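You operate a simulated robot arm through the tools that you are given. There is no shell and no other tool. Be economical: measure what you need, move in short steps, check, and stop when the job is done.

Carry out the task below with a simulated robot arm. There is one attempt and no reset: what you move stays moved.

TASK
Key the card's parts of blue and gold into the bowl, then whisk it to one shade in the holder.
Fine: put the whisk back; leave the pearl key alone and the spare bowl in its drawer.

It is judged by the outcome, as a careful person would: the job done as asked, and still so three seconds after it is handed in. It fails if anything else is knocked over, pushed out of place, dropped, spilled or broken.

THE ROBOT
A 7-joint arm with a two-finger parallel gripper, fixed in place. Base frame: the origin is at the foot of the arm, x ahead of it, y to its left, z up. Lengths are in m, angles in degrees, forces in N, time in s.
Its first joint turns from -66.0 to 66.0 degrees. Payload 2.4 kg.
Tool frame: the origin (TCP) lies between the finger pads and is the grasp point; the fingertips stand 0.03 m ahead of it; z points along the fingers, y is the line along which they close. The gripper opens to 0.094 m. The fingers are 0.028 m wide and 0.01 m thick; the gripper's body (0.05 by 0.096 m) begins 0.055 m behind the TCP.
Orientation is that of the tool frame in the base frame, as a unit quaternion [x, y, z, w]. With the fingers straight down and closing along the base's y, the tool's x points along the base's -x, its y along +y and its z along -z.

THE INTERFACE
- The arm moves only by the tool nudge_tool. Its argument "steps" is a list of rows, each a list of 3 entries, a list of its own where there are three numbers: the shift along the tool's x, y, z in mm, then the turn, a rotation vector about the tool's x, y, z in degrees, then the closure, from 0 (fully open) to 1 (shut). In form: [[[tx, ty, tz], [ax, ay, az], jaw], ...]. A call has 1 to 10 rows; each row shifts and turns the commanded pose from where the row before left it, along the tool's axes as they then stand. A row lasts 0.2 s, in which the tool goes at most 0.05 m and 8.6 degrees; a call with a longer step from one row to the next is refused whole, and so is a gripper value outside its range. A pose out of reach is approached as far as the arm can. The call stops where the force on the tool passes 70 N (or 10 N more than at its start, if that is more) or the arm is blocked; 0.2 s more then pass. The fingers move at their own pace (about 0.153 m/s each) and stop on an object; they squeeze with about 42 N. The grip force told is the motor's: it shows also when the fingers shut on nothing. Time passes only in rows, and 0.2 s behind the last, so rows that do not move let the fingers close. It gives the time, the measured TCP pose, the force on the tool (base axes), the opening and the grip force at its end, in the units of the frame above (readings bear some noise).
- Cameras (640 x 400 px; columns grow to the right, rows downward): "scene" is fixed at [0.0469, 0.4753, 1.4595]; the picture's right is [-0.68, -0.73, 0.00], its down [-0.32, 0.29, -0.90] and it looks along [0.66, -0.61, -0.43] (base axes); focal length 335 px, centre (320, 200). "wrist" rides on the gripper at [-0.037, 0, -0.058] in the tool frame; the picture's right is [0.00, -1.00, 0.00], its down [0.97, 0.00, -0.24] and it looks along [0.24, 0.00, 0.97] (tool axes); focal length 218 px, centre (320, 200).
- camera(camera): a new picture of that camera. No time passes.
- locate(camera, pixels): for up to 12 pixels [column, row] of the newest picture of that camera ("zoom" is the newest enlarged one), the place [x, y, z] in the base frame of the surface seen there, good to about 0.002 m. No time passes.
- zoom(camera, box): a new picture of the part [left, top, right, bottom] of that camera's present view, enlarged. No time passes.
- close_job(): hands the job in; it is judged then, once.

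Work in short steps. Measure before you move; look again where a grasp or a placing could have gone wrong, and mend it. You have 80 turns and 54 pictures in all, the two below and enlarged ones among them. Open the gripper and draw the arm clear of the work before you hand the job in, unless the task says otherwise; then end with one line.

The tools are called after "Call:" as a command line: name --argument value ..., lists and objects as JSON in quotes. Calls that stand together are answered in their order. nudge_tool: Moves the arm, as the interface text tells. Its arguments: {"type":"object","properties":{"steps":{"type":"array"}},"required":["steps"]} The other tools are called the same way: camera (camera) takes a picture; locate (camera, pixels) gives the place of the surface under pixels of a picture; zoom (camera, box) takes an enlarged picture of a part of a camera's view; close_job () hands the job in.

At the start:

```text
clock: 0.0
tcp_pos: [0.2936, 0.1235, 1.3335]
tool_rot: [0.0, 1.0, -0.001, 0.0]
wrist_force: [0.9, 0.2, 0.4]
gripper_width: 0.0938
finger_force: 0.0
```

scene: 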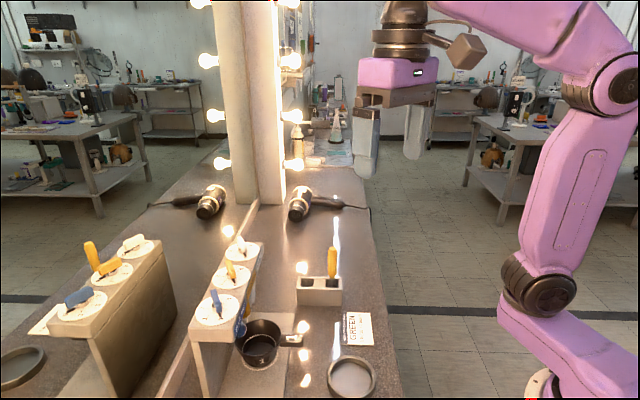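
wrist: 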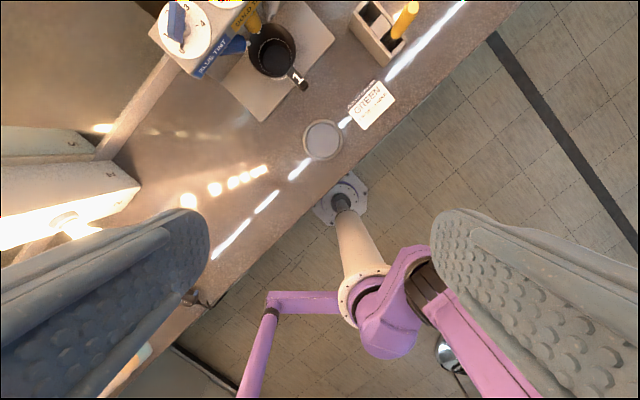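

The scene shows a dispenser with keys, a bowl around (258,345), a holder at (320,285) and a card at (357,328). I zoom in on each to read them.

Call:
zoom --camera "scene" --box '[330, 300, 390, 350]'

Call:
zoom --camera "scene" --box '[180, 220, 360, 398]'

Call:
zoom --camera "wrist" --box '[140, 0, 460, 170]'

```text
8.00 times, centred on (360, 325) of scene
```

zoom: 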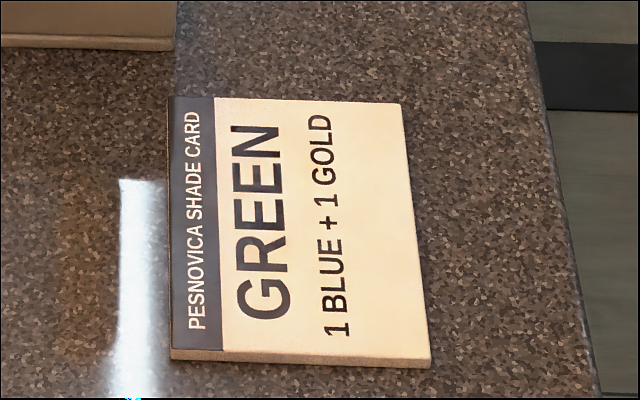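

```text
2.25 times, centred on (270, 309) of scene
```

zoom: 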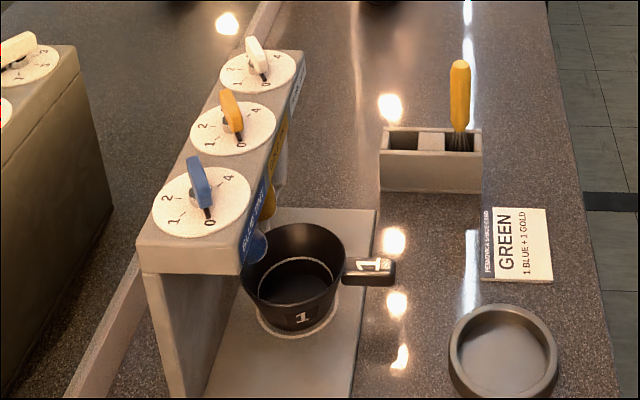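

```text
2.00 times, centred on (300, 85) of wrist
```

zoom: 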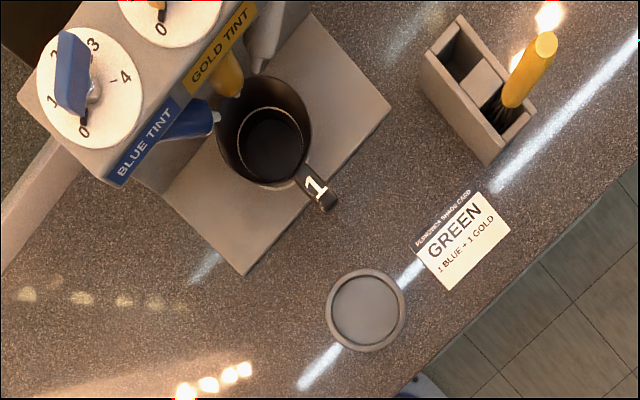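

The card reads 1 BLUE + 1 GOLD, and all pointers are at 0. I measure the key points now.

Call:
zoom --camera "scene" --box '[185, 225, 275, 335]'

Call:
locate --camera "scene" --pixels '[[352, 359], [352, 378], [330, 377], [374, 379], [352, 394], [333, 250], [330, 286], [318, 283], [296, 340], [286, 341], [258, 350], [244, 345]]'

Call:
locate --camera "wrist" --pixels '[[410, 8], [398, 34], [322, 140], [322, 122], [303, 85], [292, 72], [272, 50], [250, 50], [294, 50], [300, 60], [251, 28], [177, 25]]'

```text
3.64 times, centred on (230, 280) of scene
```

zoom: 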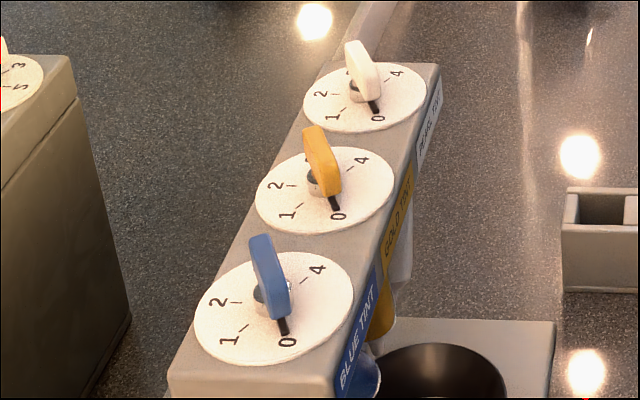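

```text
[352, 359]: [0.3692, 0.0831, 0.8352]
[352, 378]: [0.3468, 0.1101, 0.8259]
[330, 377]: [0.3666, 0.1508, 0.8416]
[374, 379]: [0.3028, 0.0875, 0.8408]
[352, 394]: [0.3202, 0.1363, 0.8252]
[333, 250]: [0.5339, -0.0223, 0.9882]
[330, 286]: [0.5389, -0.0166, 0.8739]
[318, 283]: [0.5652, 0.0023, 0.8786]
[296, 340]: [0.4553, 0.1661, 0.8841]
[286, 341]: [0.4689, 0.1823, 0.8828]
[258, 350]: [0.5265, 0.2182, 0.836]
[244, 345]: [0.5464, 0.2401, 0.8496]
```

```text
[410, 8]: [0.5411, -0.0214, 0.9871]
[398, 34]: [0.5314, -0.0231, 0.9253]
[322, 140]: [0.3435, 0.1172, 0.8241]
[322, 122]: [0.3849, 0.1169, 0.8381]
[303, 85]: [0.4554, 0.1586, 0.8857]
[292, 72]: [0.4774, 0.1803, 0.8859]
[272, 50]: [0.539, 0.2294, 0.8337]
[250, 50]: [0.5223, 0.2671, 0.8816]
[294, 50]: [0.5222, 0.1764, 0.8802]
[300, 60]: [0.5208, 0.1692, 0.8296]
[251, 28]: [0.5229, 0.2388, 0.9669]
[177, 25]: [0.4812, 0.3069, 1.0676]
```

Blue, gold and pearl keys are paddles with their pointers at 0. I measure the keys and their scale marks in the enlarged view.

Call:
locate --camera "zoom" --pixels '[[262, 240], [283, 282], [270, 312], [283, 325], [287, 343], [242, 328], [235, 301], [316, 153], [332, 178], [334, 205], [297, 207], [338, 217]]'

Call:
zoom --camera "wrist" --box '[140, 0, 300, 100]'

```text
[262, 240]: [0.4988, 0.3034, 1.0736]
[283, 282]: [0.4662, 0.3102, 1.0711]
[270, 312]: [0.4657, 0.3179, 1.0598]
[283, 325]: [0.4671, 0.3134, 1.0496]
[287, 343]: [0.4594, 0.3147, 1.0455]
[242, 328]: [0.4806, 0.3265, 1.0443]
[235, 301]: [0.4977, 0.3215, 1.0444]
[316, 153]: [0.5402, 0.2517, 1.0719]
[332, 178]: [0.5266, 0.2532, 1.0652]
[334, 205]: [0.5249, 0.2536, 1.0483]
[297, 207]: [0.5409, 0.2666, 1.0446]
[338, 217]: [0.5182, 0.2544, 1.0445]
```

```text
4.00 times, centred on (220, 50) of wrist
```

zoom: 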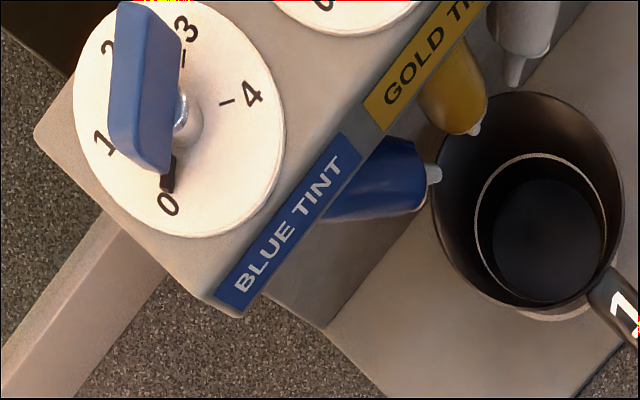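

Before moving over the dispenser, I check where the lamp frame and mirror stand.

Call:
locate --camera "scene" --pixels '[[270, 190], [265, 100], [235, 100], [223, 163], [298, 163], [298, 203], [170, 385], [245, 215], [150, 260], [60, 300], [20, 365], [362, 330]]'

Call:
nudge_tool --steps '[[[-33, 27, 0], [0, 0, 0], 0], [[-33, 27, 18], [0, 0, 0], 0], [[-33, 27, 18], [0, 0, 0], 0]]'

Call:
camera --camera "wrist"

```text
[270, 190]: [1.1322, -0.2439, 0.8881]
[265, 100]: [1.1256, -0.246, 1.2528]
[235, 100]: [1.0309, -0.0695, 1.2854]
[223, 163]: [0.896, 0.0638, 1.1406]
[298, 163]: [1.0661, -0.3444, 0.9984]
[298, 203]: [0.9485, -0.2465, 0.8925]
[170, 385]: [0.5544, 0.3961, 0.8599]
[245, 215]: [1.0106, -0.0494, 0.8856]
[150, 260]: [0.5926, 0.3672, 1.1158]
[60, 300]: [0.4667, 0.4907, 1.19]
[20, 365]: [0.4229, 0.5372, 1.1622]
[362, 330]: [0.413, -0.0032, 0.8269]
```

```text
clock: 0.8
tcp_pos: [0.394, 0.2043, 1.2995]
tool_rot: [0.0, 1.0, 0.0, 0.001]
wrist_force: [-0.1, 0.0, 0.1]
gripper_width: 0.094
finger_force: 0.0
```

```text
46 pictures are left
```

wrist: 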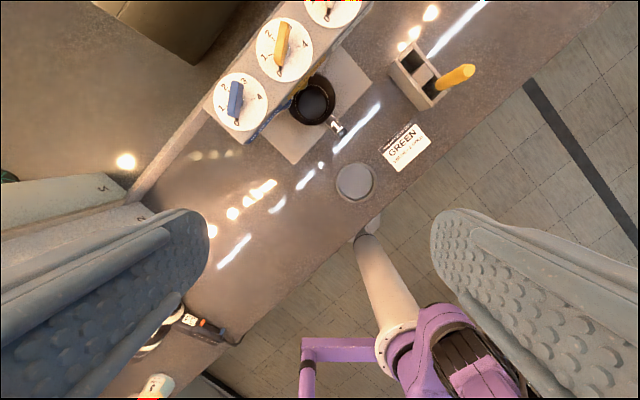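

The mirror plane runs at x+y≈0.96 and the keys at x+y≈0.79, so the gripper has about 0.12 m of room. Next I look at the keys closely from here.

Call:
zoom --camera "wrist" --box '[200, 0, 360, 140]'

```text
2.86 times, centred on (280, 70) of wrist
```

zoom: 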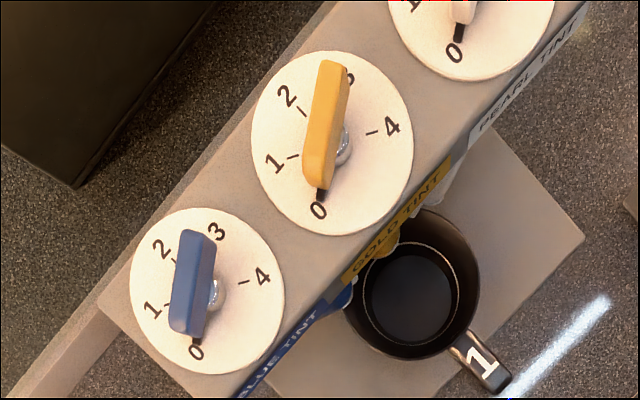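

I measure the blades, ticks and dial edges in this enlarged view.

Call:
locate --camera "zoom" --pixels '[[189, 234], [208, 238], [173, 328], [192, 332], [198, 344], [172, 308], [241, 282], [131, 290], [283, 290], [205, 209], [209, 373], [176, 262]]'

Call:
locate --camera "zoom" --pixels '[[326, 64], [346, 70], [306, 183], [325, 187], [321, 197], [293, 156], [372, 134], [252, 140], [413, 145], [330, 51], [335, 236], [303, 112]]'

```text
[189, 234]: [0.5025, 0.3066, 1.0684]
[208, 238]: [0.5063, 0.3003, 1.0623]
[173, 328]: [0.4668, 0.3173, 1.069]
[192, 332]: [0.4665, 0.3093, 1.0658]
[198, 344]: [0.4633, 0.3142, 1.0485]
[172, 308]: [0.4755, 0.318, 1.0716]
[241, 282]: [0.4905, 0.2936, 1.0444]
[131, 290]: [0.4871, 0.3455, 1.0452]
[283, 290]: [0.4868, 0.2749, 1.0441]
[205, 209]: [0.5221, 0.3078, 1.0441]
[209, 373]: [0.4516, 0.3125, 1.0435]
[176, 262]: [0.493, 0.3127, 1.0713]
```

```text
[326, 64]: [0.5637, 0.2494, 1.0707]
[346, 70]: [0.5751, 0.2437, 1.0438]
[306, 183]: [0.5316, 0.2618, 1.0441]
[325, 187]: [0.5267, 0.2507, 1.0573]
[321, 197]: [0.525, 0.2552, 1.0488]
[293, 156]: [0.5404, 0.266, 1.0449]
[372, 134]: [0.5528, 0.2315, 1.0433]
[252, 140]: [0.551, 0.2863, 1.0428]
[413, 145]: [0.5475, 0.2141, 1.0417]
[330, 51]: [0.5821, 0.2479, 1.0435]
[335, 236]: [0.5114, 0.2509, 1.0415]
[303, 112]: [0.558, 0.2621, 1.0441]
```

Blue dial centre is about (0.487, 0.310) and gold is (0.547, 0.250). The scale is 60° per part, clockwise from above, and the blades lie at about 167°. I go above the blue key and align the fingers with its blade.

Call:
nudge_tool --steps '[[[-18.6, 21, 25], [0, 0, 0], 0.4], [[-18.6, 21, 25], [0, 0, 0], 0.4], [[-18.6, 21, 25], [0, 0, 0], 0.4], [[-18.6, 21, 25], [0, 0, 0], 0.4], [[-18.4, 21.2, 25], [0, 0, 0], 0.4], [[0, 0, 10], [0, 0, 6.5], 0.4], [[0, 0, 10], [0, 0, 6.5], 0.4]]'

Call:
camera --camera "wrist"

Call:
zoom --camera "scene" --box '[150, 170, 350, 330]'

```text
clock: 2.4
tcp_pos: [0.4856, 0.31, 1.154]
tool_rot: [0.114, 0.993, 0.001, 0.0]
wrist_force: [-0.4, 0.1, -0.5]
gripper_width: 0.0564
finger_force: 0.1
```

```text
44 pictures are left
```

wrist: 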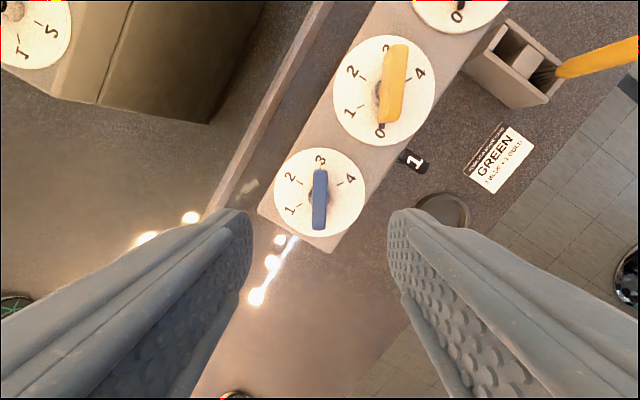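

```text
2.50 times, centred on (250, 250) of scene
```

zoom: 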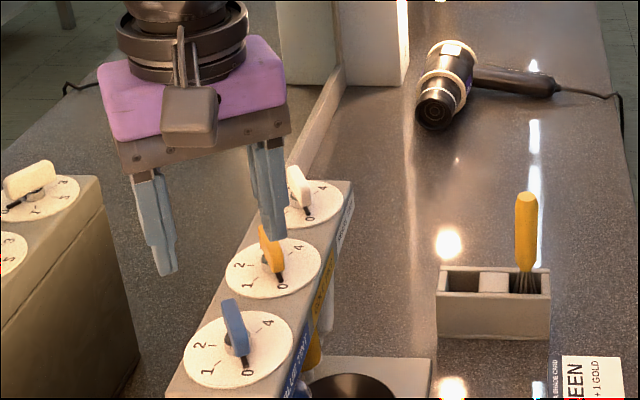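

The blade is centred (320,200) and aligned. I descend so the fingertips sit just above the dial.

Call:
nudge_tool --steps '[[[-1, 0, 35], [0, 0, 0], 0.4], [[0, 0, 25], [0, 0, 0], 0.4], [[0, 0, 11], [0, 0, 0], 0.4], [[0, 0, 0], [0, 0, 0], 0.4]]'

Call:
zoom --camera "scene" --box '[150, 210, 310, 330]'

```text
clock: 3.4
tcp_pos: [0.4866, 0.3092, 1.0825]
tool_rot: [0.113, 0.994, 0.0, 0.0]
wrist_force: [0.0, -0.3, 0.2]
gripper_width: 0.0565
finger_force: 0.0
```

```text
3.33 times, centred on (230, 270) of scene
```

zoom: 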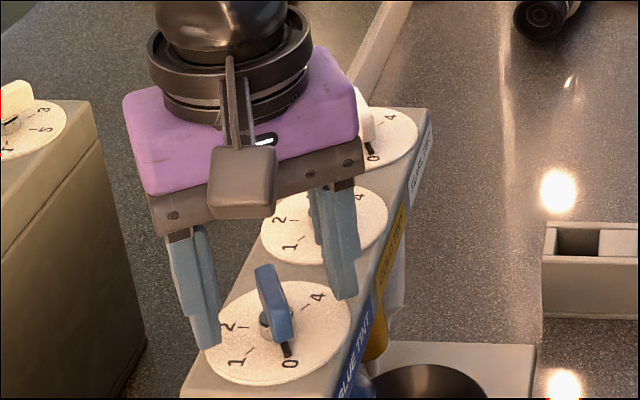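

The fingers straddle the blue blade. I close on it and turn a first 15° to confirm it follows.

Call:
nudge_tool --steps '[[[0, 0, 0], [0, 0, 0], 1], [[0, 0, 0], [0, 0, 0], 1], [[0, 0, 0], [0, 0, 0], 1], [[0, 0, 0], [0, 0, 7.5], 1], [[0, 0, 0], [0, 0, 7.5], 1]]'

Call:
camera --camera "wrist"

```text
clock: 4.6
tcp_pos: [0.4857, 0.3094, 1.0841]
tool_rot: [0.243, 0.97, 0.0, -0.001]
wrist_force: [-2.5, 3.3, 10.8]
gripper_width: 0.0097
finger_force: 41.8
```

```text
41 pictures are left
```

wrist: 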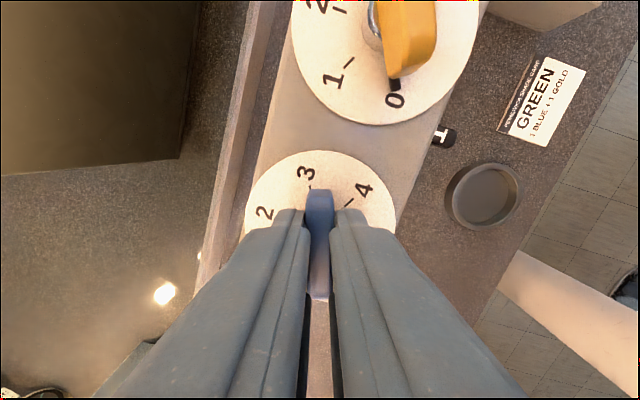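

The key turns with the gripper (tool yaw is now 28°). I turn the remaining 45° to mark 1.

Call:
nudge_tool --steps '[[[0, 0, 0], [0, 0, 7.5], 1], [[0, 0, 0], [0, 0, 7.5], 1], [[0, 0, 0], [0, 0, 7.5], 1], [[0, 0, 0], [0, 0, 7.5], 1], [[0, 0, 0], [0, 0, 7.5], 1], [[0, 0, 0], [0, 0, 7.5], 1], [[0, 0, 0], [0, 0, 0], 1]]'

Call:
zoom --camera "scene" --box '[170, 250, 310, 380]'

Call:
camera --camera "wrist"

```text
clock: 6.2
tcp_pos: [0.4851, 0.3099, 1.0829]
tool_rot: [0.596, 0.803, 0.001, 0.001]
wrist_force: [-8.2, 0.8, 23.4]
gripper_width: 0.0098
finger_force: 42.3
```

```text
3.08 times, centred on (240, 315) of scene
```

zoom: 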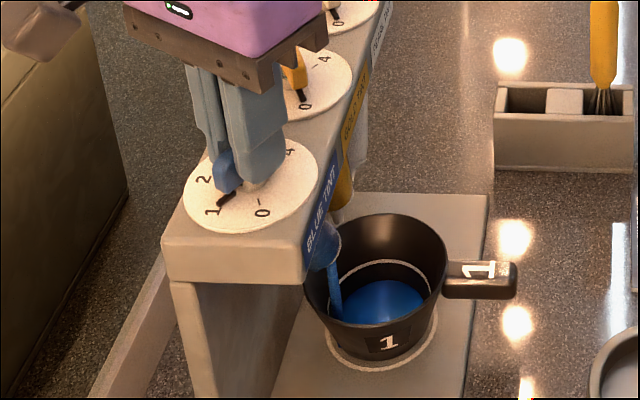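

```text
39 pictures are left
```

wrist: 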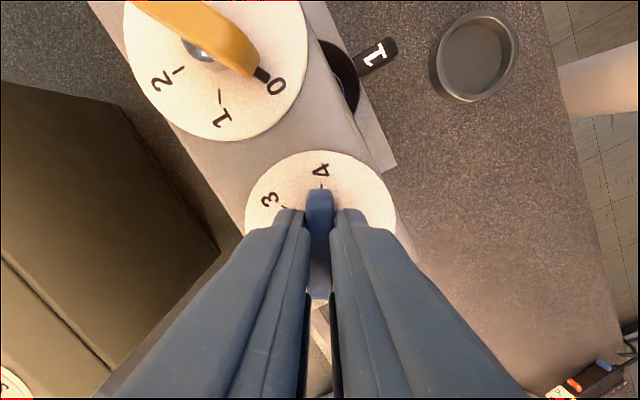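

Blue is streaming in and the pointer sits at 1. I open the fingers and lift a little, then look again at the stream.

Call:
nudge_tool --steps '[[[0, 0, 0], [0, 0, 0], 0.4], [[0, 0, 0], [0, 0, 0], 0.4], [[0, 0, -30], [0, 0, 0], 0.4]]'

Call:
zoom --camera "scene" --box '[170, 250, 310, 380]'

```text
clock: 7.0
tcp_pos: [0.4856, 0.3089, 1.1113]
tool_rot: [0.595, 0.804, 0.0, 0.0]
wrist_force: [-0.6, -0.7, 0.4]
gripper_width: 0.0565
finger_force: 0.1
```

```text
3.08 times, centred on (240, 315) of scene
```

zoom: 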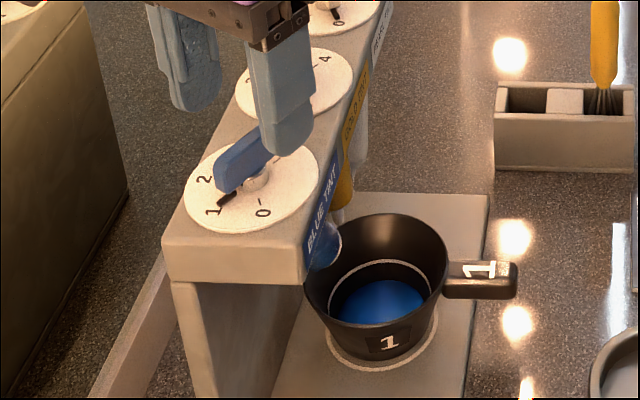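

The blue stream has stopped, so the key is metered, and the blue pointer is at 1. I rise, turn back 60° and shift over the gold key.

Call:
nudge_tool --steps '[[[0, 0, -40], [0, 0, 0], 0.4], [[0, 0, 0], [0, 0, -7.5], 0.4], [[0, 0, 0], [0, 0, -7.5], 0.4], [[0, 0, 0], [0, 0, -7.5], 0.4], [[0, 0, 0], [0, 0, -7.5], 0.4], [[0, 0, 0], [0, 0, -7.5], 0.4], [[0, 0, 0], [0, 0, -7.5], 0.4], [[0, 0, 0], [0, 0, -7.5], 0.4], [[-36, -22, 0], [0, 0, -7.5], 0.4], [[-36, -22, 0], [0, 0, 0], 0.4]]'

Call:
camera --camera "wrist"

```text
clock: 9.2
tcp_pos: [0.5424, 0.2468, 1.1523]
tool_rot: [0.111, 0.994, 0.0, 0.0]
wrist_force: [0.0, -1.1, 0.7]
gripper_width: 0.0564
finger_force: 0.0
```

```text
37 pictures are left
```

wrist: 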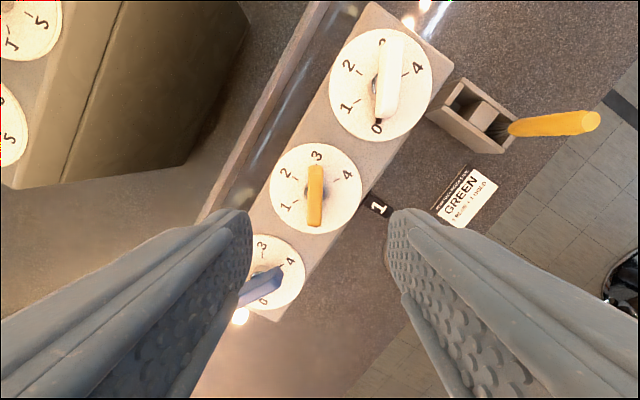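

The gold blade is at (315,195), a few mm off centre. I correct and descend.

Call:
nudge_tool --steps '[[[-3.5, 4.3, 15], [0, 0, 0], 0.4], [[0, 0, 30], [0, 0, 0], 0.4], [[0, 0, 24], [0, 0, 0], 0.4], [[0, 0, 0], [0, 0, 0], 0.4]]'

Call:
camera --camera "wrist"

```text
clock: 10.2
tcp_pos: [0.5482, 0.2496, 1.0828]
tool_rot: [0.113, 0.994, 0.001, 0.001]
wrist_force: [-0.5, 0.4, 0.7]
gripper_width: 0.0566
finger_force: 0.1
```

```text
36 pictures are left
```

wrist: 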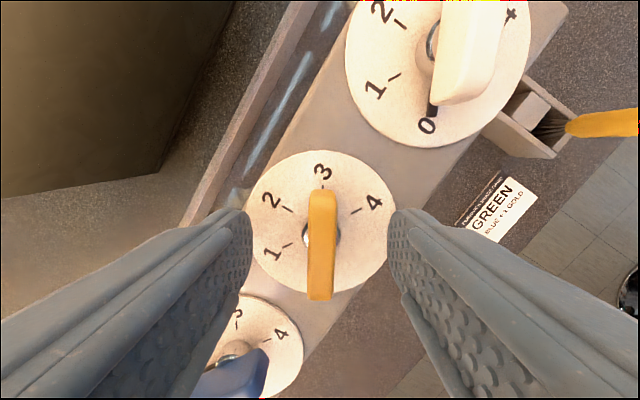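

The gold blade lies centred and aligned between the fingers. I grip it and turn it 60° clockwise from above.

Call:
nudge_tool --steps '[[[0, 0, 0], [0, 0, 0], 1], [[0, 0, 0], [0, 0, 0], 1], [[0, 0, 0], [0, 0, 7.5], 1], [[0, 0, 0], [0, 0, 7.5], 1], [[0, 0, 0], [0, 0, 7.5], 1], [[0, 0, 0], [0, 0, 7.5], 1], [[0, 0, 0], [0, 0, 7.5], 1], [[0, 0, 0], [0, 0, 7.5], 1], [[0, 0, 0], [0, 0, 7.5], 1], [[0, 0, 0], [0, 0, 7.5], 1]]'

Call:
nudge_tool --steps '[[[0, 0, 0], [0, 0, 0], 1], [[0, 0, 0], [0, 0, 0], 1], [[0, 0, 0], [0, 0, 0], 1]]'

Call:
zoom --camera "scene" --box '[170, 250, 310, 380]'

```text
clock: 12.4
tcp_pos: [0.5477, 0.2495, 1.0838]
tool_rot: [0.596, 0.803, -0.001, 0.0]
wrist_force: [1.3, -11.1, -0.3]
gripper_width: 0.0096
finger_force: 41.8
```

```text
clock: 13.2
tcp_pos: [0.5478, 0.2492, 1.0831]
tool_rot: [0.595, 0.804, -0.001, 0.0]
wrist_force: [1.2, -11.1, -0.2]
gripper_width: 0.0097
finger_force: 42.2
```

```text
3.08 times, centred on (240, 315) of scene
```

zoom: 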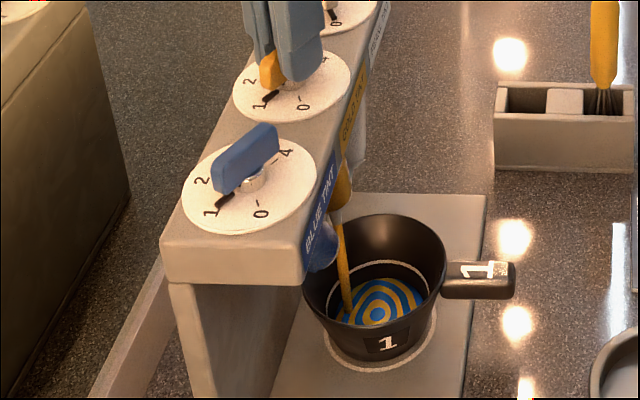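

Green parts are layered: gold is streaming and the pointer is at 1. I let go, lift, and look at the bowl.

Call:
nudge_tool --steps '[[[0, 0, 0], [0, 0, 0], 0.4], [[0, 0, 0], [0, 0, 0], 0.4], [[0, 0, -35], [0, 0, 0], 0.4], [[0, 0, -45], [0, 0, 0], 0.4]]'

Call:
zoom --camera "scene" --box '[190, 270, 310, 385]'

```text
clock: 14.2
tcp_pos: [0.5462, 0.2504, 1.1632]
tool_rot: [0.594, 0.805, -0.001, -0.001]
wrist_force: [-1.0, -0.3, 0.8]
gripper_width: 0.0565
finger_force: 0.0
```

```text
3.48 times, centred on (250, 328) of scene
```

zoom: 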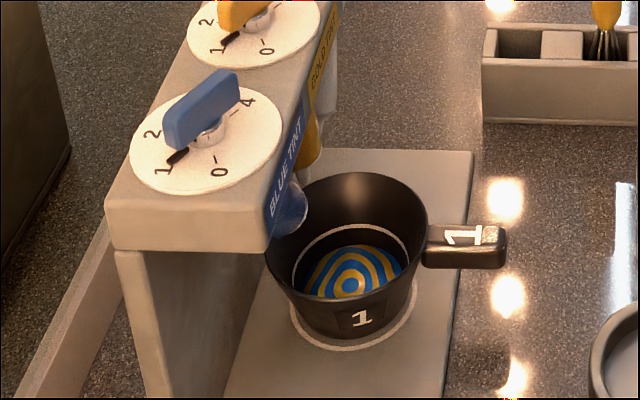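

Both streams have ended. I measure the handle, rim, nozzles and front of the dispenser.

Call:
locate --camera "zoom" --pixels '[[428, 232], [440, 245], [470, 246], [500, 244], [503, 232], [430, 262], [498, 262], [352, 172], [272, 258], [428, 200], [345, 308], [270, 215]]'

Call:
locate --camera "zoom" --pixels '[[268, 245], [287, 235], [303, 215], [312, 165], [325, 120], [360, 318], [352, 340], [290, 310], [415, 290], [470, 155], [436, 395], [120, 255]]'

```text
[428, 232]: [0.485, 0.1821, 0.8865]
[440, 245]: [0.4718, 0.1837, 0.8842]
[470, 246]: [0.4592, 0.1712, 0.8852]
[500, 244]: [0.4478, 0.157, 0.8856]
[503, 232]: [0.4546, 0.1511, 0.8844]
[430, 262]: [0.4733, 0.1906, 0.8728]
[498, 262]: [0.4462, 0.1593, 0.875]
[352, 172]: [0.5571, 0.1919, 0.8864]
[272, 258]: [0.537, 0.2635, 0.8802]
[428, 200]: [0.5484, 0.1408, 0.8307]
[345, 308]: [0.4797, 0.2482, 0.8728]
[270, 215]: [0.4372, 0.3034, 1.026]
```

```text
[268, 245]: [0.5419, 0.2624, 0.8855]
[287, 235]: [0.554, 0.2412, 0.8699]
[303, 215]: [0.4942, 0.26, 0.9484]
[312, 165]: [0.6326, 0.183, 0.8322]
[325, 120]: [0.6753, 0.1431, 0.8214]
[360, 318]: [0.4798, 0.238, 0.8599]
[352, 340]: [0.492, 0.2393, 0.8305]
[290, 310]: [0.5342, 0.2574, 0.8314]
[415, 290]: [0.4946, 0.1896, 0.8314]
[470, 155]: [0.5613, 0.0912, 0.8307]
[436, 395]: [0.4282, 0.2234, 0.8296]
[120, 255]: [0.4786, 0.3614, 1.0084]
```

The handle runs along 225° with its centre near (0.460, 0.165), top z 0.885, and the dispenser front is at x+y≈0.74. I back away from the dispenser and yaw to close across the handle.

Call:
nudge_tool --steps '[[[-22, -41.6, 0], [0, 0, 0], 0.4], [[-22, -41.6, 0], [0, 0, 0], 0.4], [[-22, -41.6, 0], [0, 0, 0], 0.4], [[0, 0, 0], [0, 0, -8.4], 0.4], [[0, 0, 0], [0, 0, -8.4], 0.4], [[0, 0, 0], [0, 0, -8.4], 0.4], [[0, 0, 0], [0, 0, -8.4], 0.4], [[0, 0, 0], [0, 0, -8.4], 0.4], [[0, 0, 0], [0, 0, -8.4], 0.4], [[0, 0, 0], [0, 0, -8.4], 0.4]]'

Call:
nudge_tool --steps '[[[0, 0, 0], [0, 0, -8.4], 0.4], [[0, 0, 0], [0, 0, -8.4], 0.4], [[0, 0, 0], [0, 0, -8.4], 0.4], [[0, 0, 0], [0, 0, -8.4], 0.4], [[0, 0, 0], [0, 0, -8.4], 0.4], [[0, 0, 0], [0, 0, -8.4], 0.4], [[0, 0, 0], [0, 0, -8.4], 0.4]]'

Call:
camera --camera "wrist"

```text
clock: 16.4
tcp_pos: [0.4474, 0.152, 1.1632]
tool_rot: [0.122, 0.993, 0.0, 0.0]
wrist_force: [-0.5, 0.3, -0.2]
gripper_width: 0.0562
finger_force: 0.0
```

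```text
clock: 18.0
tcp_pos: [0.4473, 0.1517, 1.1641]
tool_rot: [-0.381, 0.924, 0.0, 0.0]
wrist_force: [-0.2, -0.2, 0.0]
gripper_width: 0.0564
finger_force: 0.0
```

```text
33 pictures are left
```

wrist: 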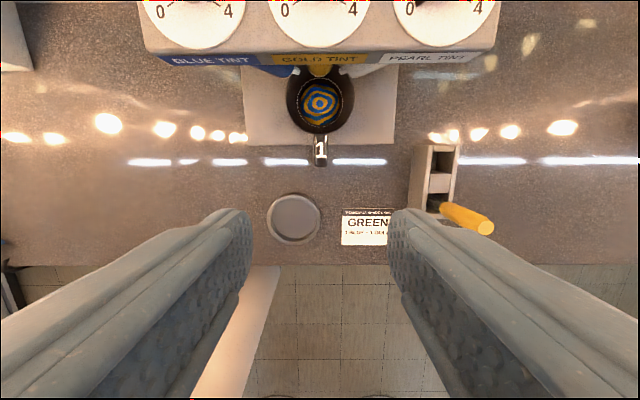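

The view is now squared with the bench. I measure handle, holder ring, and whisk box.

Call:
zoom --camera "wrist" --box '[240, 60, 500, 250]'

Call:
locate --camera "wrist" --pixels '[[315, 150], [327, 150], [321, 138], [321, 164], [292, 193], [292, 244], [267, 219], [318, 219], [292, 219], [287, 98], [354, 98], [320, 132]]'

```text
2.11 times, centred on (370, 155) of wrist
```

zoom: 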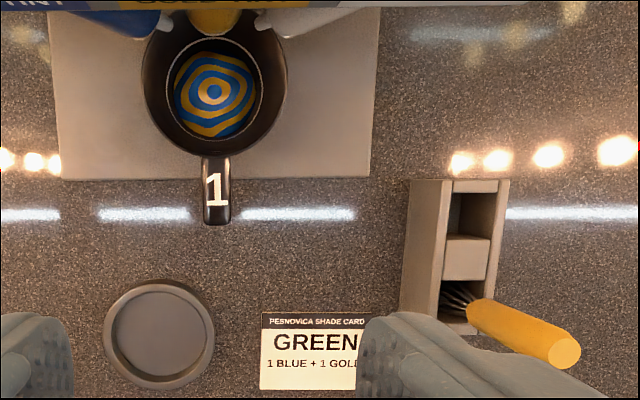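

```text
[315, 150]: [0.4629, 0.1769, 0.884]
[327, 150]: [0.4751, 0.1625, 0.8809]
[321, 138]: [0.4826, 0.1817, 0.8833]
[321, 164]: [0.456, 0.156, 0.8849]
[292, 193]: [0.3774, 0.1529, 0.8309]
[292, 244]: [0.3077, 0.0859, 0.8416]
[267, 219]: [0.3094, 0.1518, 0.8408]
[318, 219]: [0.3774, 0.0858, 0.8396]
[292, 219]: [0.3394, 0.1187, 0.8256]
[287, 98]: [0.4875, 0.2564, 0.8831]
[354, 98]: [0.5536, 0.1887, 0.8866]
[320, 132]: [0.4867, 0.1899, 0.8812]
```

I refine the ring and whisk positions from the enlarged picture.

Call:
locate --camera "zoom" --pixels '[[104, 335], [214, 335], [159, 281], [159, 389], [113, 333], [204, 333], [159, 289], [159, 378], [203, 200], [230, 200], [217, 225], [217, 158]]'

Call:
locate --camera "zoom" --pixels '[[565, 352], [520, 332], [480, 310], [462, 300], [410, 300], [408, 182], [508, 182], [468, 213], [468, 260], [445, 300], [440, 318], [475, 190]]'

```text
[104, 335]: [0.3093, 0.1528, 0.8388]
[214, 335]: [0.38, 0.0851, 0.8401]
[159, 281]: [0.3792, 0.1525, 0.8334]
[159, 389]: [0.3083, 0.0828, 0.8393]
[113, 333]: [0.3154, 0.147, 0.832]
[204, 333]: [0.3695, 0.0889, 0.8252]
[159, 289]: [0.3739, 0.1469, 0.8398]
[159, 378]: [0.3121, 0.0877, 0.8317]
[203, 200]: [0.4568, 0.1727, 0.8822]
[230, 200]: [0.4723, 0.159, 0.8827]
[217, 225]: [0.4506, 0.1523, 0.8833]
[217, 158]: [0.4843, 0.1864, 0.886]
```

```text
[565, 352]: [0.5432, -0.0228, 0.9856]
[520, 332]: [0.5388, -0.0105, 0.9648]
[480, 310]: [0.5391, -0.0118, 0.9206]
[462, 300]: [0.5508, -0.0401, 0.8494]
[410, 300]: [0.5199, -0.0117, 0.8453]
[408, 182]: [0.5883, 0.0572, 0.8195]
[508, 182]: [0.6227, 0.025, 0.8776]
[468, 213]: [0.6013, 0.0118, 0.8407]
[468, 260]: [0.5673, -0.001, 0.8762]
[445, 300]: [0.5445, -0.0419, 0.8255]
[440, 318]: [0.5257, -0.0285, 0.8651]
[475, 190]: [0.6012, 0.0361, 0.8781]
```

I descend over the handle (centre about (0.462, 0.163)), stopping above it first to check.

Call:
nudge_tool --steps '[[[-9.2, -1.2, 40], [0, 0, 0], 0.4], [[-9.2, -1.2, 45], [0, 0, 0], 0.4], [[0, 0, 45], [0, 0, 0], 0.4], [[0, 0, 45], [0, 0, 0], 0.4], [[0, 0, 40], [0, 0, 0], 0.4], [[0, 0, 0], [0, 0, 0], 0.4]]'

Call:
camera --camera "wrist"

Call:
zoom --camera "scene" --box '[180, 220, 360, 398]'

```text
clock: 19.4
tcp_pos: [0.4612, 0.1617, 0.9477]
tool_rot: [-0.379, 0.925, 0.0, 0.0]
wrist_force: [0.0, -0.2, -0.1]
gripper_width: 0.0563
finger_force: 0.0
```

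```text
31 pictures are left
```

wrist: 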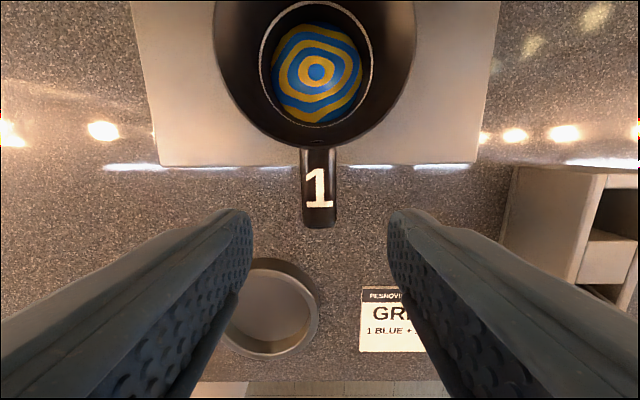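

```text
2.25 times, centred on (270, 309) of scene
```

zoom: 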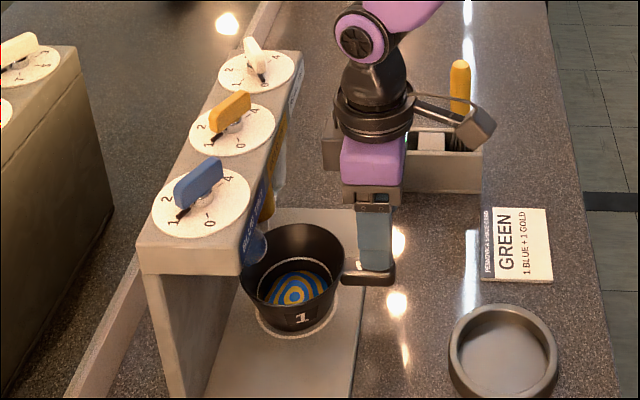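

The handle is centred at (319,188) between the fingers, with space on the dispenser side. I descend and grip.

Call:
nudge_tool --steps '[[[0, 0, 40], [0, 0, 0], 0.4], [[0, 0, 24], [0, 0, 0], 0.4], [[0, 0, 0], [0, 0, 0], 0.4], [[0, 0, 0], [0, 0, 0], 1], [[0, 0, 0], [0, 0, 0], 1], [[0, 0, 0], [0, 0, 0], 1]]'

Call:
zoom --camera "scene" --box '[180, 220, 360, 398]'

```text
clock: 20.8
tcp_pos: [0.4616, 0.161, 0.8845]
tool_rot: [-0.379, 0.925, 0.0, -0.001]
wrist_force: [0.0, 0.8, 0.2]
gripper_width: 0.0253
finger_force: 41.8
```

```text
2.25 times, centred on (270, 309) of scene
```

zoom: 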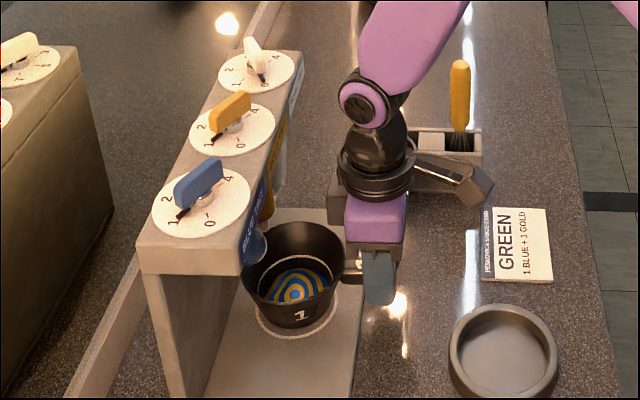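

The handle is gripped at 25 mm. I lift 6 mm to stay under the nozzles and draw the bowl straight out slowly.

Call:
nudge_tool --steps '[[[0, 0, -3], [0, 0, 0], 1], [[0, 0, -4], [0, 0, 0], 1], [[6, 0, 0], [0, 0, 0], 1], [[12, 0, 0], [0, 0, 0], 1], [[16, 0, 0], [0, 0, 0], 1], [[16, 0, 0], [0, 0, 0], 1], [[16, 0, 0], [0, 0, 0], 1], [[16, 0, 0], [0, 0, 0], 1], [[10, 0, 0], [0, 0, 0], 1], [[5, 0, 0], [0, 0, 0], 1]]'

Call:
zoom --camera "scene" --box '[180, 220, 400, 398]'

```text
clock: 23.0
tcp_pos: [0.3905, 0.0936, 0.8919]
tool_rot: [-0.38, 0.925, 0.0, 0.001]
wrist_force: [-0.1, -0.5, -0.9]
gripper_width: 0.0255
finger_force: 41.7
```

```text
2.25 times, centred on (290, 309) of scene
```

zoom: 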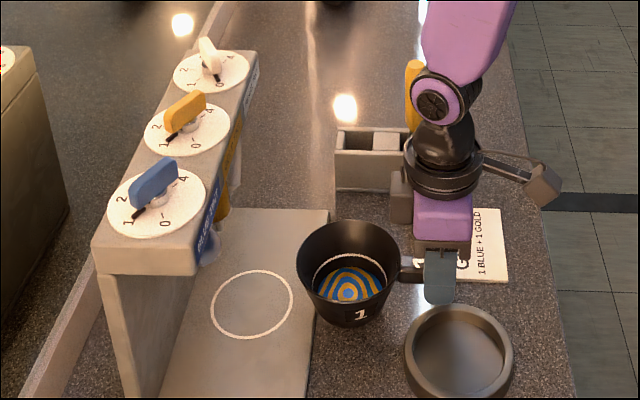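

The bowl is level and held, and it is lower than the holder rim. I lift 30 mm first, move toward the holder, then look.

Call:
nudge_tool --steps '[[[0, 0, -6], [0, 0, 0], 1], [[0, 0, -12], [0, 0, 0], 1], [[0, 0, -12], [0, 0, 0], 1], [[8, 4, 0], [0, 0, 0], 1], [[16, 8, 0], [0, 0, 0], 1], [[18, 9, 0], [0, 0, 0], 1], [[18, 9, 0], [0, 0, 0], 1], [[18, 9, 0], [0, 0, 0], 1], [[15, 6.6, 0], [0, 0, 0], 1], [[7.8, 3, 0], [0, 0, 0], 1]]'

Call:
camera --camera "wrist"

Call:
zoom --camera "scene" --box '[260, 290, 430, 398]'

```text
clock: 25.2
tcp_pos: [0.2862, 0.0568, 0.9216]
tool_rot: [-0.379, 0.925, 0.001, 0.001]
wrist_force: [0.0, -0.1, 0.5]
gripper_width: 0.0
finger_force: 33.1
```

```text
27 pictures are left
```

wrist: 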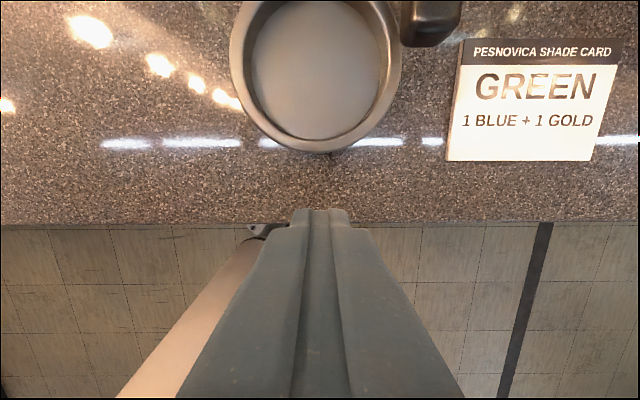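

```text
3.70 times, centred on (345, 344) of scene
```

zoom: 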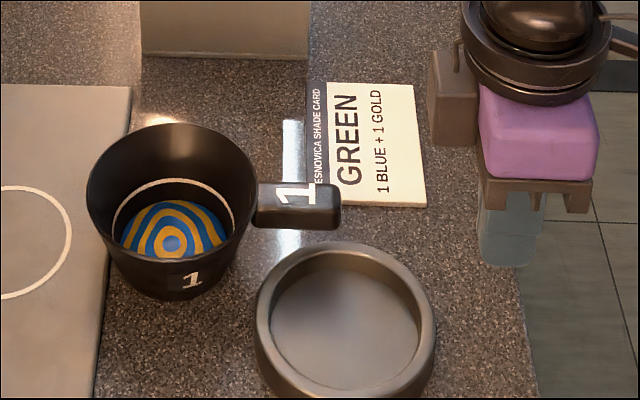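

The fingers are empty: the bowl slipped off during the lift and stands upright at (170,215) in the zoom, with nothing spilled. I measure where it stands before re-gripping deeper and nearer its root.

Call:
locate --camera "zoom" --pixels '[[172, 124], [88, 200], [256, 188], [165, 265], [290, 190], [335, 186], [320, 192], [260, 210], [335, 210], [335, 226], [180, 299], [280, 300]]'

Call:
zoom --camera "scene" --box '[270, 310, 360, 380]'

```text
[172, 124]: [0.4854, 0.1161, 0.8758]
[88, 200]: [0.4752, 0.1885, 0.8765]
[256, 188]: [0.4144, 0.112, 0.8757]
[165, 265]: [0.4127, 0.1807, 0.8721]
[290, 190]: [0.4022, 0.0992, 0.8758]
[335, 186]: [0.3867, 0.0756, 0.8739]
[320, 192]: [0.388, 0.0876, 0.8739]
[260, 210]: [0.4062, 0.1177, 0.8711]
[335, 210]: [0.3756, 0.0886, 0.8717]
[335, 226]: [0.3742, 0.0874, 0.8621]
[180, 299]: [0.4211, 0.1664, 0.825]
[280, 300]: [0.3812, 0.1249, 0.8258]
```

```text
5.71 times, centred on (315, 345) of scene
```

zoom: 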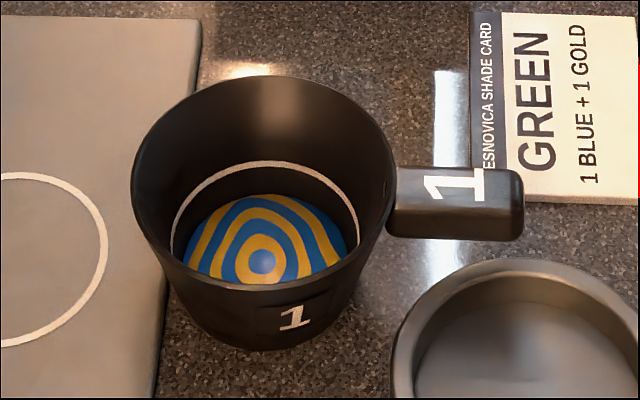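

The bowl stands level on the counter at about (0.4465, 0.1485), rim z 0.876, with its handle mid near (0.397, 0.098) and nothing spilled. I go back over it with the fingers open.

Call:
nudge_tool --steps '[[[0, 0, -25], [0, 0, 0], 0.35], [[-36, -16, 0], [0, 0, 0], 0.35], [[-36, -16, 0], [0, 0, 0], 0.35], [[-35.5, -16, 0], [0, 0, -0.8], 0.35], [[0, 0, 0], [0, 0, 0], 0.35]]'

Call:
camera --camera "wrist"

```text
clock: 26.4
tcp_pos: [0.397, 0.099, 0.9476]
tool_rot: [-0.386, 0.922, 0.0, 0.0]
wrist_force: [-0.4, 0.6, -0.6]
gripper_width: 0.061
finger_force: 0.1
```

```text
24 pictures are left
```

wrist: 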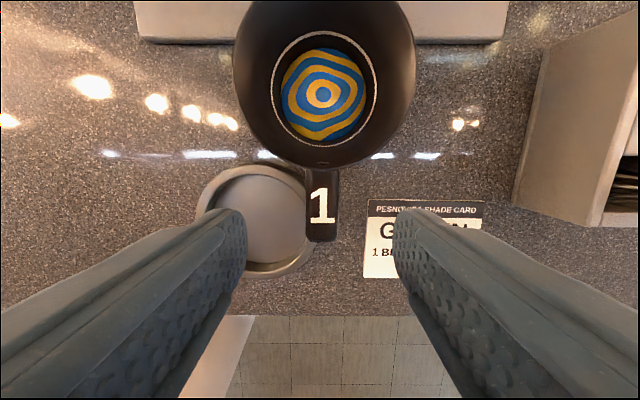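

The handle is centred, but the left finger would come down over the holder ring (rim 0.841), so I keep the tips above it. I descend to TCP 0.877, grip, then lift just 4 mm slowly and check.

Call:
nudge_tool --steps '[[[0, 0, 40], [0, 0, 0], 0.4], [[0, 0, 30], [0, 0, 0], 0.4], [[0, 0, 0], [0, 0, 0], 0.4], [[0, 0, 0], [0, 0, 0], 1], [[0, 0, 0], [0, 0, 0], 1], [[0, 0, 0], [0, 0, 0], 1], [[0, 0, -2], [0, 0, 0], 1], [[0, 0, -2], [0, 0, 0], 1], [[0, 0, 0], [0, 0, 0], 1]]'

Call:
zoom --camera "scene" --box '[250, 290, 380, 390]'

```text
clock: 28.4
tcp_pos: [0.3959, 0.0988, 0.8805]
tool_rot: [-0.387, 0.922, 0.0, 0.0]
wrist_force: [-0.1, -0.2, -0.8]
gripper_width: 0.0254
finger_force: 42.4
```

```text
4.00 times, centred on (315, 340) of scene
```

zoom: 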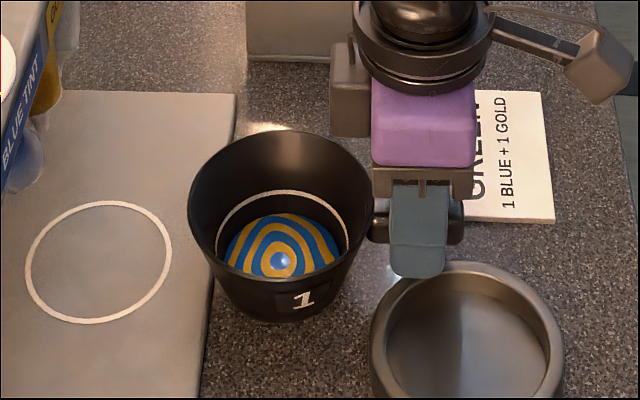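

I check whether the rim rose with the lift.

Call:
locate --camera "zoom" --pixels '[[290, 133], [192, 215], [368, 200], [270, 290], [380, 222], [457, 215], [268, 318], [280, 270], [455, 240], [418, 270]]'

```text
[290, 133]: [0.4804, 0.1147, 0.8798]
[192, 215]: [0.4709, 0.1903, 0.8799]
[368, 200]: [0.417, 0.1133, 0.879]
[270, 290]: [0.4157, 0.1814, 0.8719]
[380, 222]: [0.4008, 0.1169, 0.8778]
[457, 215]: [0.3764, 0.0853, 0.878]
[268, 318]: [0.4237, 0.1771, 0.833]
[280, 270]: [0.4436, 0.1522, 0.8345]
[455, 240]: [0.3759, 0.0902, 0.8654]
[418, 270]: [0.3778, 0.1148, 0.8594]
```

The rim rose evenly by 4 mm, so the bowl lifts level. I keep lifting slowly and check again.

Call:
nudge_tool --steps '[[[0, 0, -2], [0, 0, 0], 1], [[0, 0, -3], [0, 0, 0], 1], [[0, 0, -3], [0, 0, 0], 1], [[0, 0, -3], [0, 0, 0], 1], [[0, 0, -3], [0, 0, 0], 1], [[0, 0, -3], [0, 0, 0], 1], [[0, 0, -3], [0, 0, 0], 1], [[0, 0, -2], [0, 0, 0], 1]]'

Call:
zoom --camera "scene" --box '[250, 290, 380, 390]'

Call:
locate --camera "zoom" --pixels '[[290, 128], [290, 115], [300, 110], [192, 195], [368, 185], [270, 275], [280, 250], [457, 200]]'

```text
clock: 30.2
tcp_pos: [0.3965, 0.0988, 0.9017]
tool_rot: [-0.386, 0.922, 0.0, 0.0]
wrist_force: [0.5, 0.0, -1.1]
gripper_width: 0.0256
finger_force: 42.3
```

```text
4.00 times, centred on (315, 340) of scene
```

zoom: 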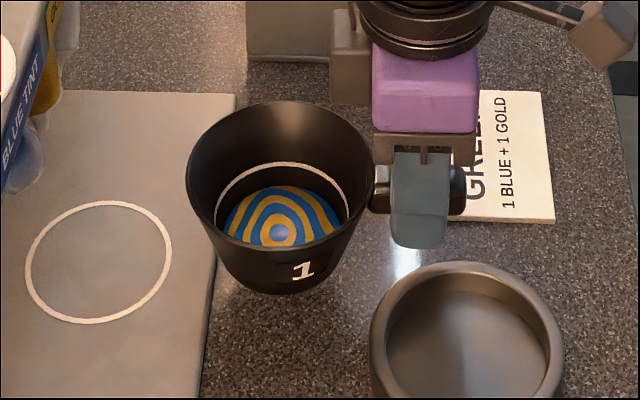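

```text
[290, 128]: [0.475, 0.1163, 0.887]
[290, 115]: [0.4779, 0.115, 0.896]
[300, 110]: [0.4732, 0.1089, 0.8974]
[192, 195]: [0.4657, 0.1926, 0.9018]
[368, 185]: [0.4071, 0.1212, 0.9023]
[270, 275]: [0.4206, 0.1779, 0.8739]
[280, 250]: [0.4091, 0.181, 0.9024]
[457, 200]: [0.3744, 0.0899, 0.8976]
```

The bowl is up level with its rim at 0.902 and base about 0.847, clear of the holder rim. I carry it slowly most of the way, then check.

Call:
nudge_tool --steps '[[[2, 1, -3], [0, 0, 0], 1], [[5, 3, 0], [0, 0, 0], 1], [[8, 4.3, 0], [0, 0, 0], 1], [[9, 5, 0], [0, 0, 0], 1], [[9, 5, 0], [0, 0, 0], 1], [[9, 5, 0], [0, 0, 0], 1], [[9, 5, 0], [0, 0, 0], 1], [[9, 5, 0], [0, 0, 0], 1], [[8, 4, 0], [0, 0, 0], 1], [[4, 2, 0], [0, 0, 0], 1]]'

Call:
nudge_tool --steps '[[[6, 3.5, 0], [0, 0, 0], 1], [[7, 4, 0], [0, 0, 0], 1], [[6, 3, 0], [0, 0, 0], 1], [[2.5, 0.8, 0], [0, 0, 0], 1], [[0, 0, 0], [0, 0, 0], 1]]'

Call:
camera --camera "wrist"

Call:
zoom --camera "scene" --box '[290, 310, 410, 398]'

```text
clock: 32.4
tcp_pos: [0.3183, 0.0749, 0.905]
tool_rot: [-0.385, 0.923, 0.0, 0.0]
wrist_force: [0.3, 1.4, -1.0]
gripper_width: 0.0257
finger_force: 42.4
```

```text
clock: 33.6
tcp_pos: [0.2941, 0.0681, 0.9056]
tool_rot: [-0.386, 0.922, -0.001, -0.001]
wrist_force: [-0.5, -0.2, -1.4]
gripper_width: 0.0255
finger_force: 41.7
```

```text
21 pictures are left
```

wrist: 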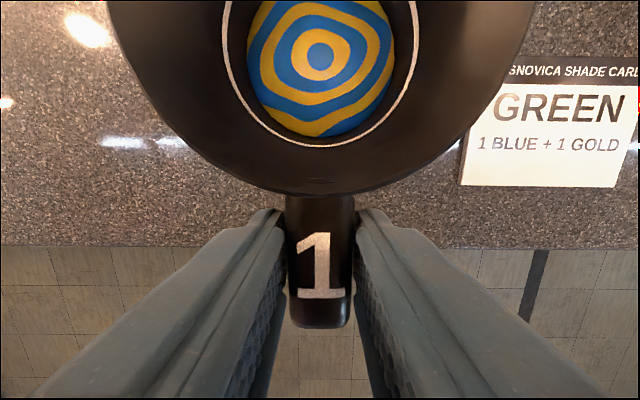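

```text
4.55 times, centred on (350, 354) of scene
```

zoom: 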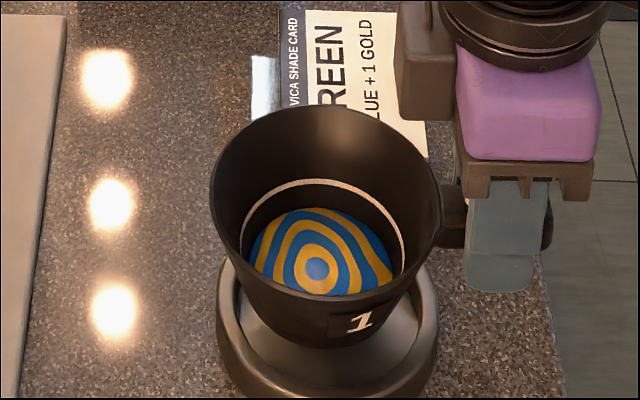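

The bowl hangs above the holder. I verify its centre against the ring.

Call:
locate --camera "zoom" --pixels '[[213, 190], [438, 190], [322, 108], [310, 293], [345, 347], [220, 300], [436, 310], [320, 395], [260, 150], [395, 150]]'

Call:
locate --camera "wrist" --pixels '[[320, 190], [140, 90], [490, 90], [320, 327], [290, 260], [350, 260]]'

```text
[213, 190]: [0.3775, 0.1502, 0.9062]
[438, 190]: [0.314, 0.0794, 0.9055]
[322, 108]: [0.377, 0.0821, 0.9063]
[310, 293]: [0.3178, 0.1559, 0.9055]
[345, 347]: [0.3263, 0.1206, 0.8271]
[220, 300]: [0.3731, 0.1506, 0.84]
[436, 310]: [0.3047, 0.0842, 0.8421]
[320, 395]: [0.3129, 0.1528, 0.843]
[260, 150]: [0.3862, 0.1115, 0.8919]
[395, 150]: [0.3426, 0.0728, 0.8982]
```

```text
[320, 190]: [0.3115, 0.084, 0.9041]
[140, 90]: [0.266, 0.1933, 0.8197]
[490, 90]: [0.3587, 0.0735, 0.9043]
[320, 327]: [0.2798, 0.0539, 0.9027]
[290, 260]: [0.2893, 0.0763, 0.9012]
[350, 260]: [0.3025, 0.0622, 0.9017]
```

The bowl's centre is (0.345, 0.1175) against the ring's (0.344, 0.1185), well within the slack. I lower slowly.

Call:
nudge_tool --steps '[[[0.3, 1.5, 3], [0, 0, 0], 1], [[0, 0, 4], [0, 0, 0], 1], [[0, 0, 4], [0, 0, 0], 1], [[0, 0, 4], [0, 0, 0], 1], [[0, 0, 4], [0, 0, 0], 1], [[0, 0, 3], [0, 0, 0], 1], [[0, 0, 2], [0, 0, 0], 1], [[0, 0, 1], [0, 0, 0], 1], [[0, 0, 1], [0, 0, 0], 1]]'

Call:
zoom --camera "scene" --box '[290, 310, 410, 398]'

Call:
locate --camera "zoom" --pixels '[[213, 230], [437, 230], [322, 140], [322, 150], [310, 325], [310, 333]]'

```text
clock: 35.6
tcp_pos: [0.2929, 0.0682, 0.88]
tool_rot: [-0.386, 0.922, 0.0, 0.0]
wrist_force: [-5.9, -4.7, 27.6]
gripper_width: 0.0257
finger_force: 41.6
```

```text
4.55 times, centred on (350, 354) of scene
```

zoom: 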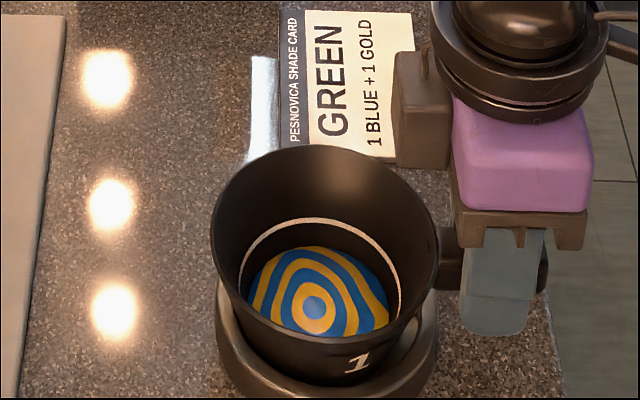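

```text
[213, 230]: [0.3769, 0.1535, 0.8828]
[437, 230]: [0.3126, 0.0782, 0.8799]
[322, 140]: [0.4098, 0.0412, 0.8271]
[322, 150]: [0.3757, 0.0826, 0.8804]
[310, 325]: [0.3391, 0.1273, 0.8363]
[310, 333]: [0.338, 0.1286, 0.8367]
```

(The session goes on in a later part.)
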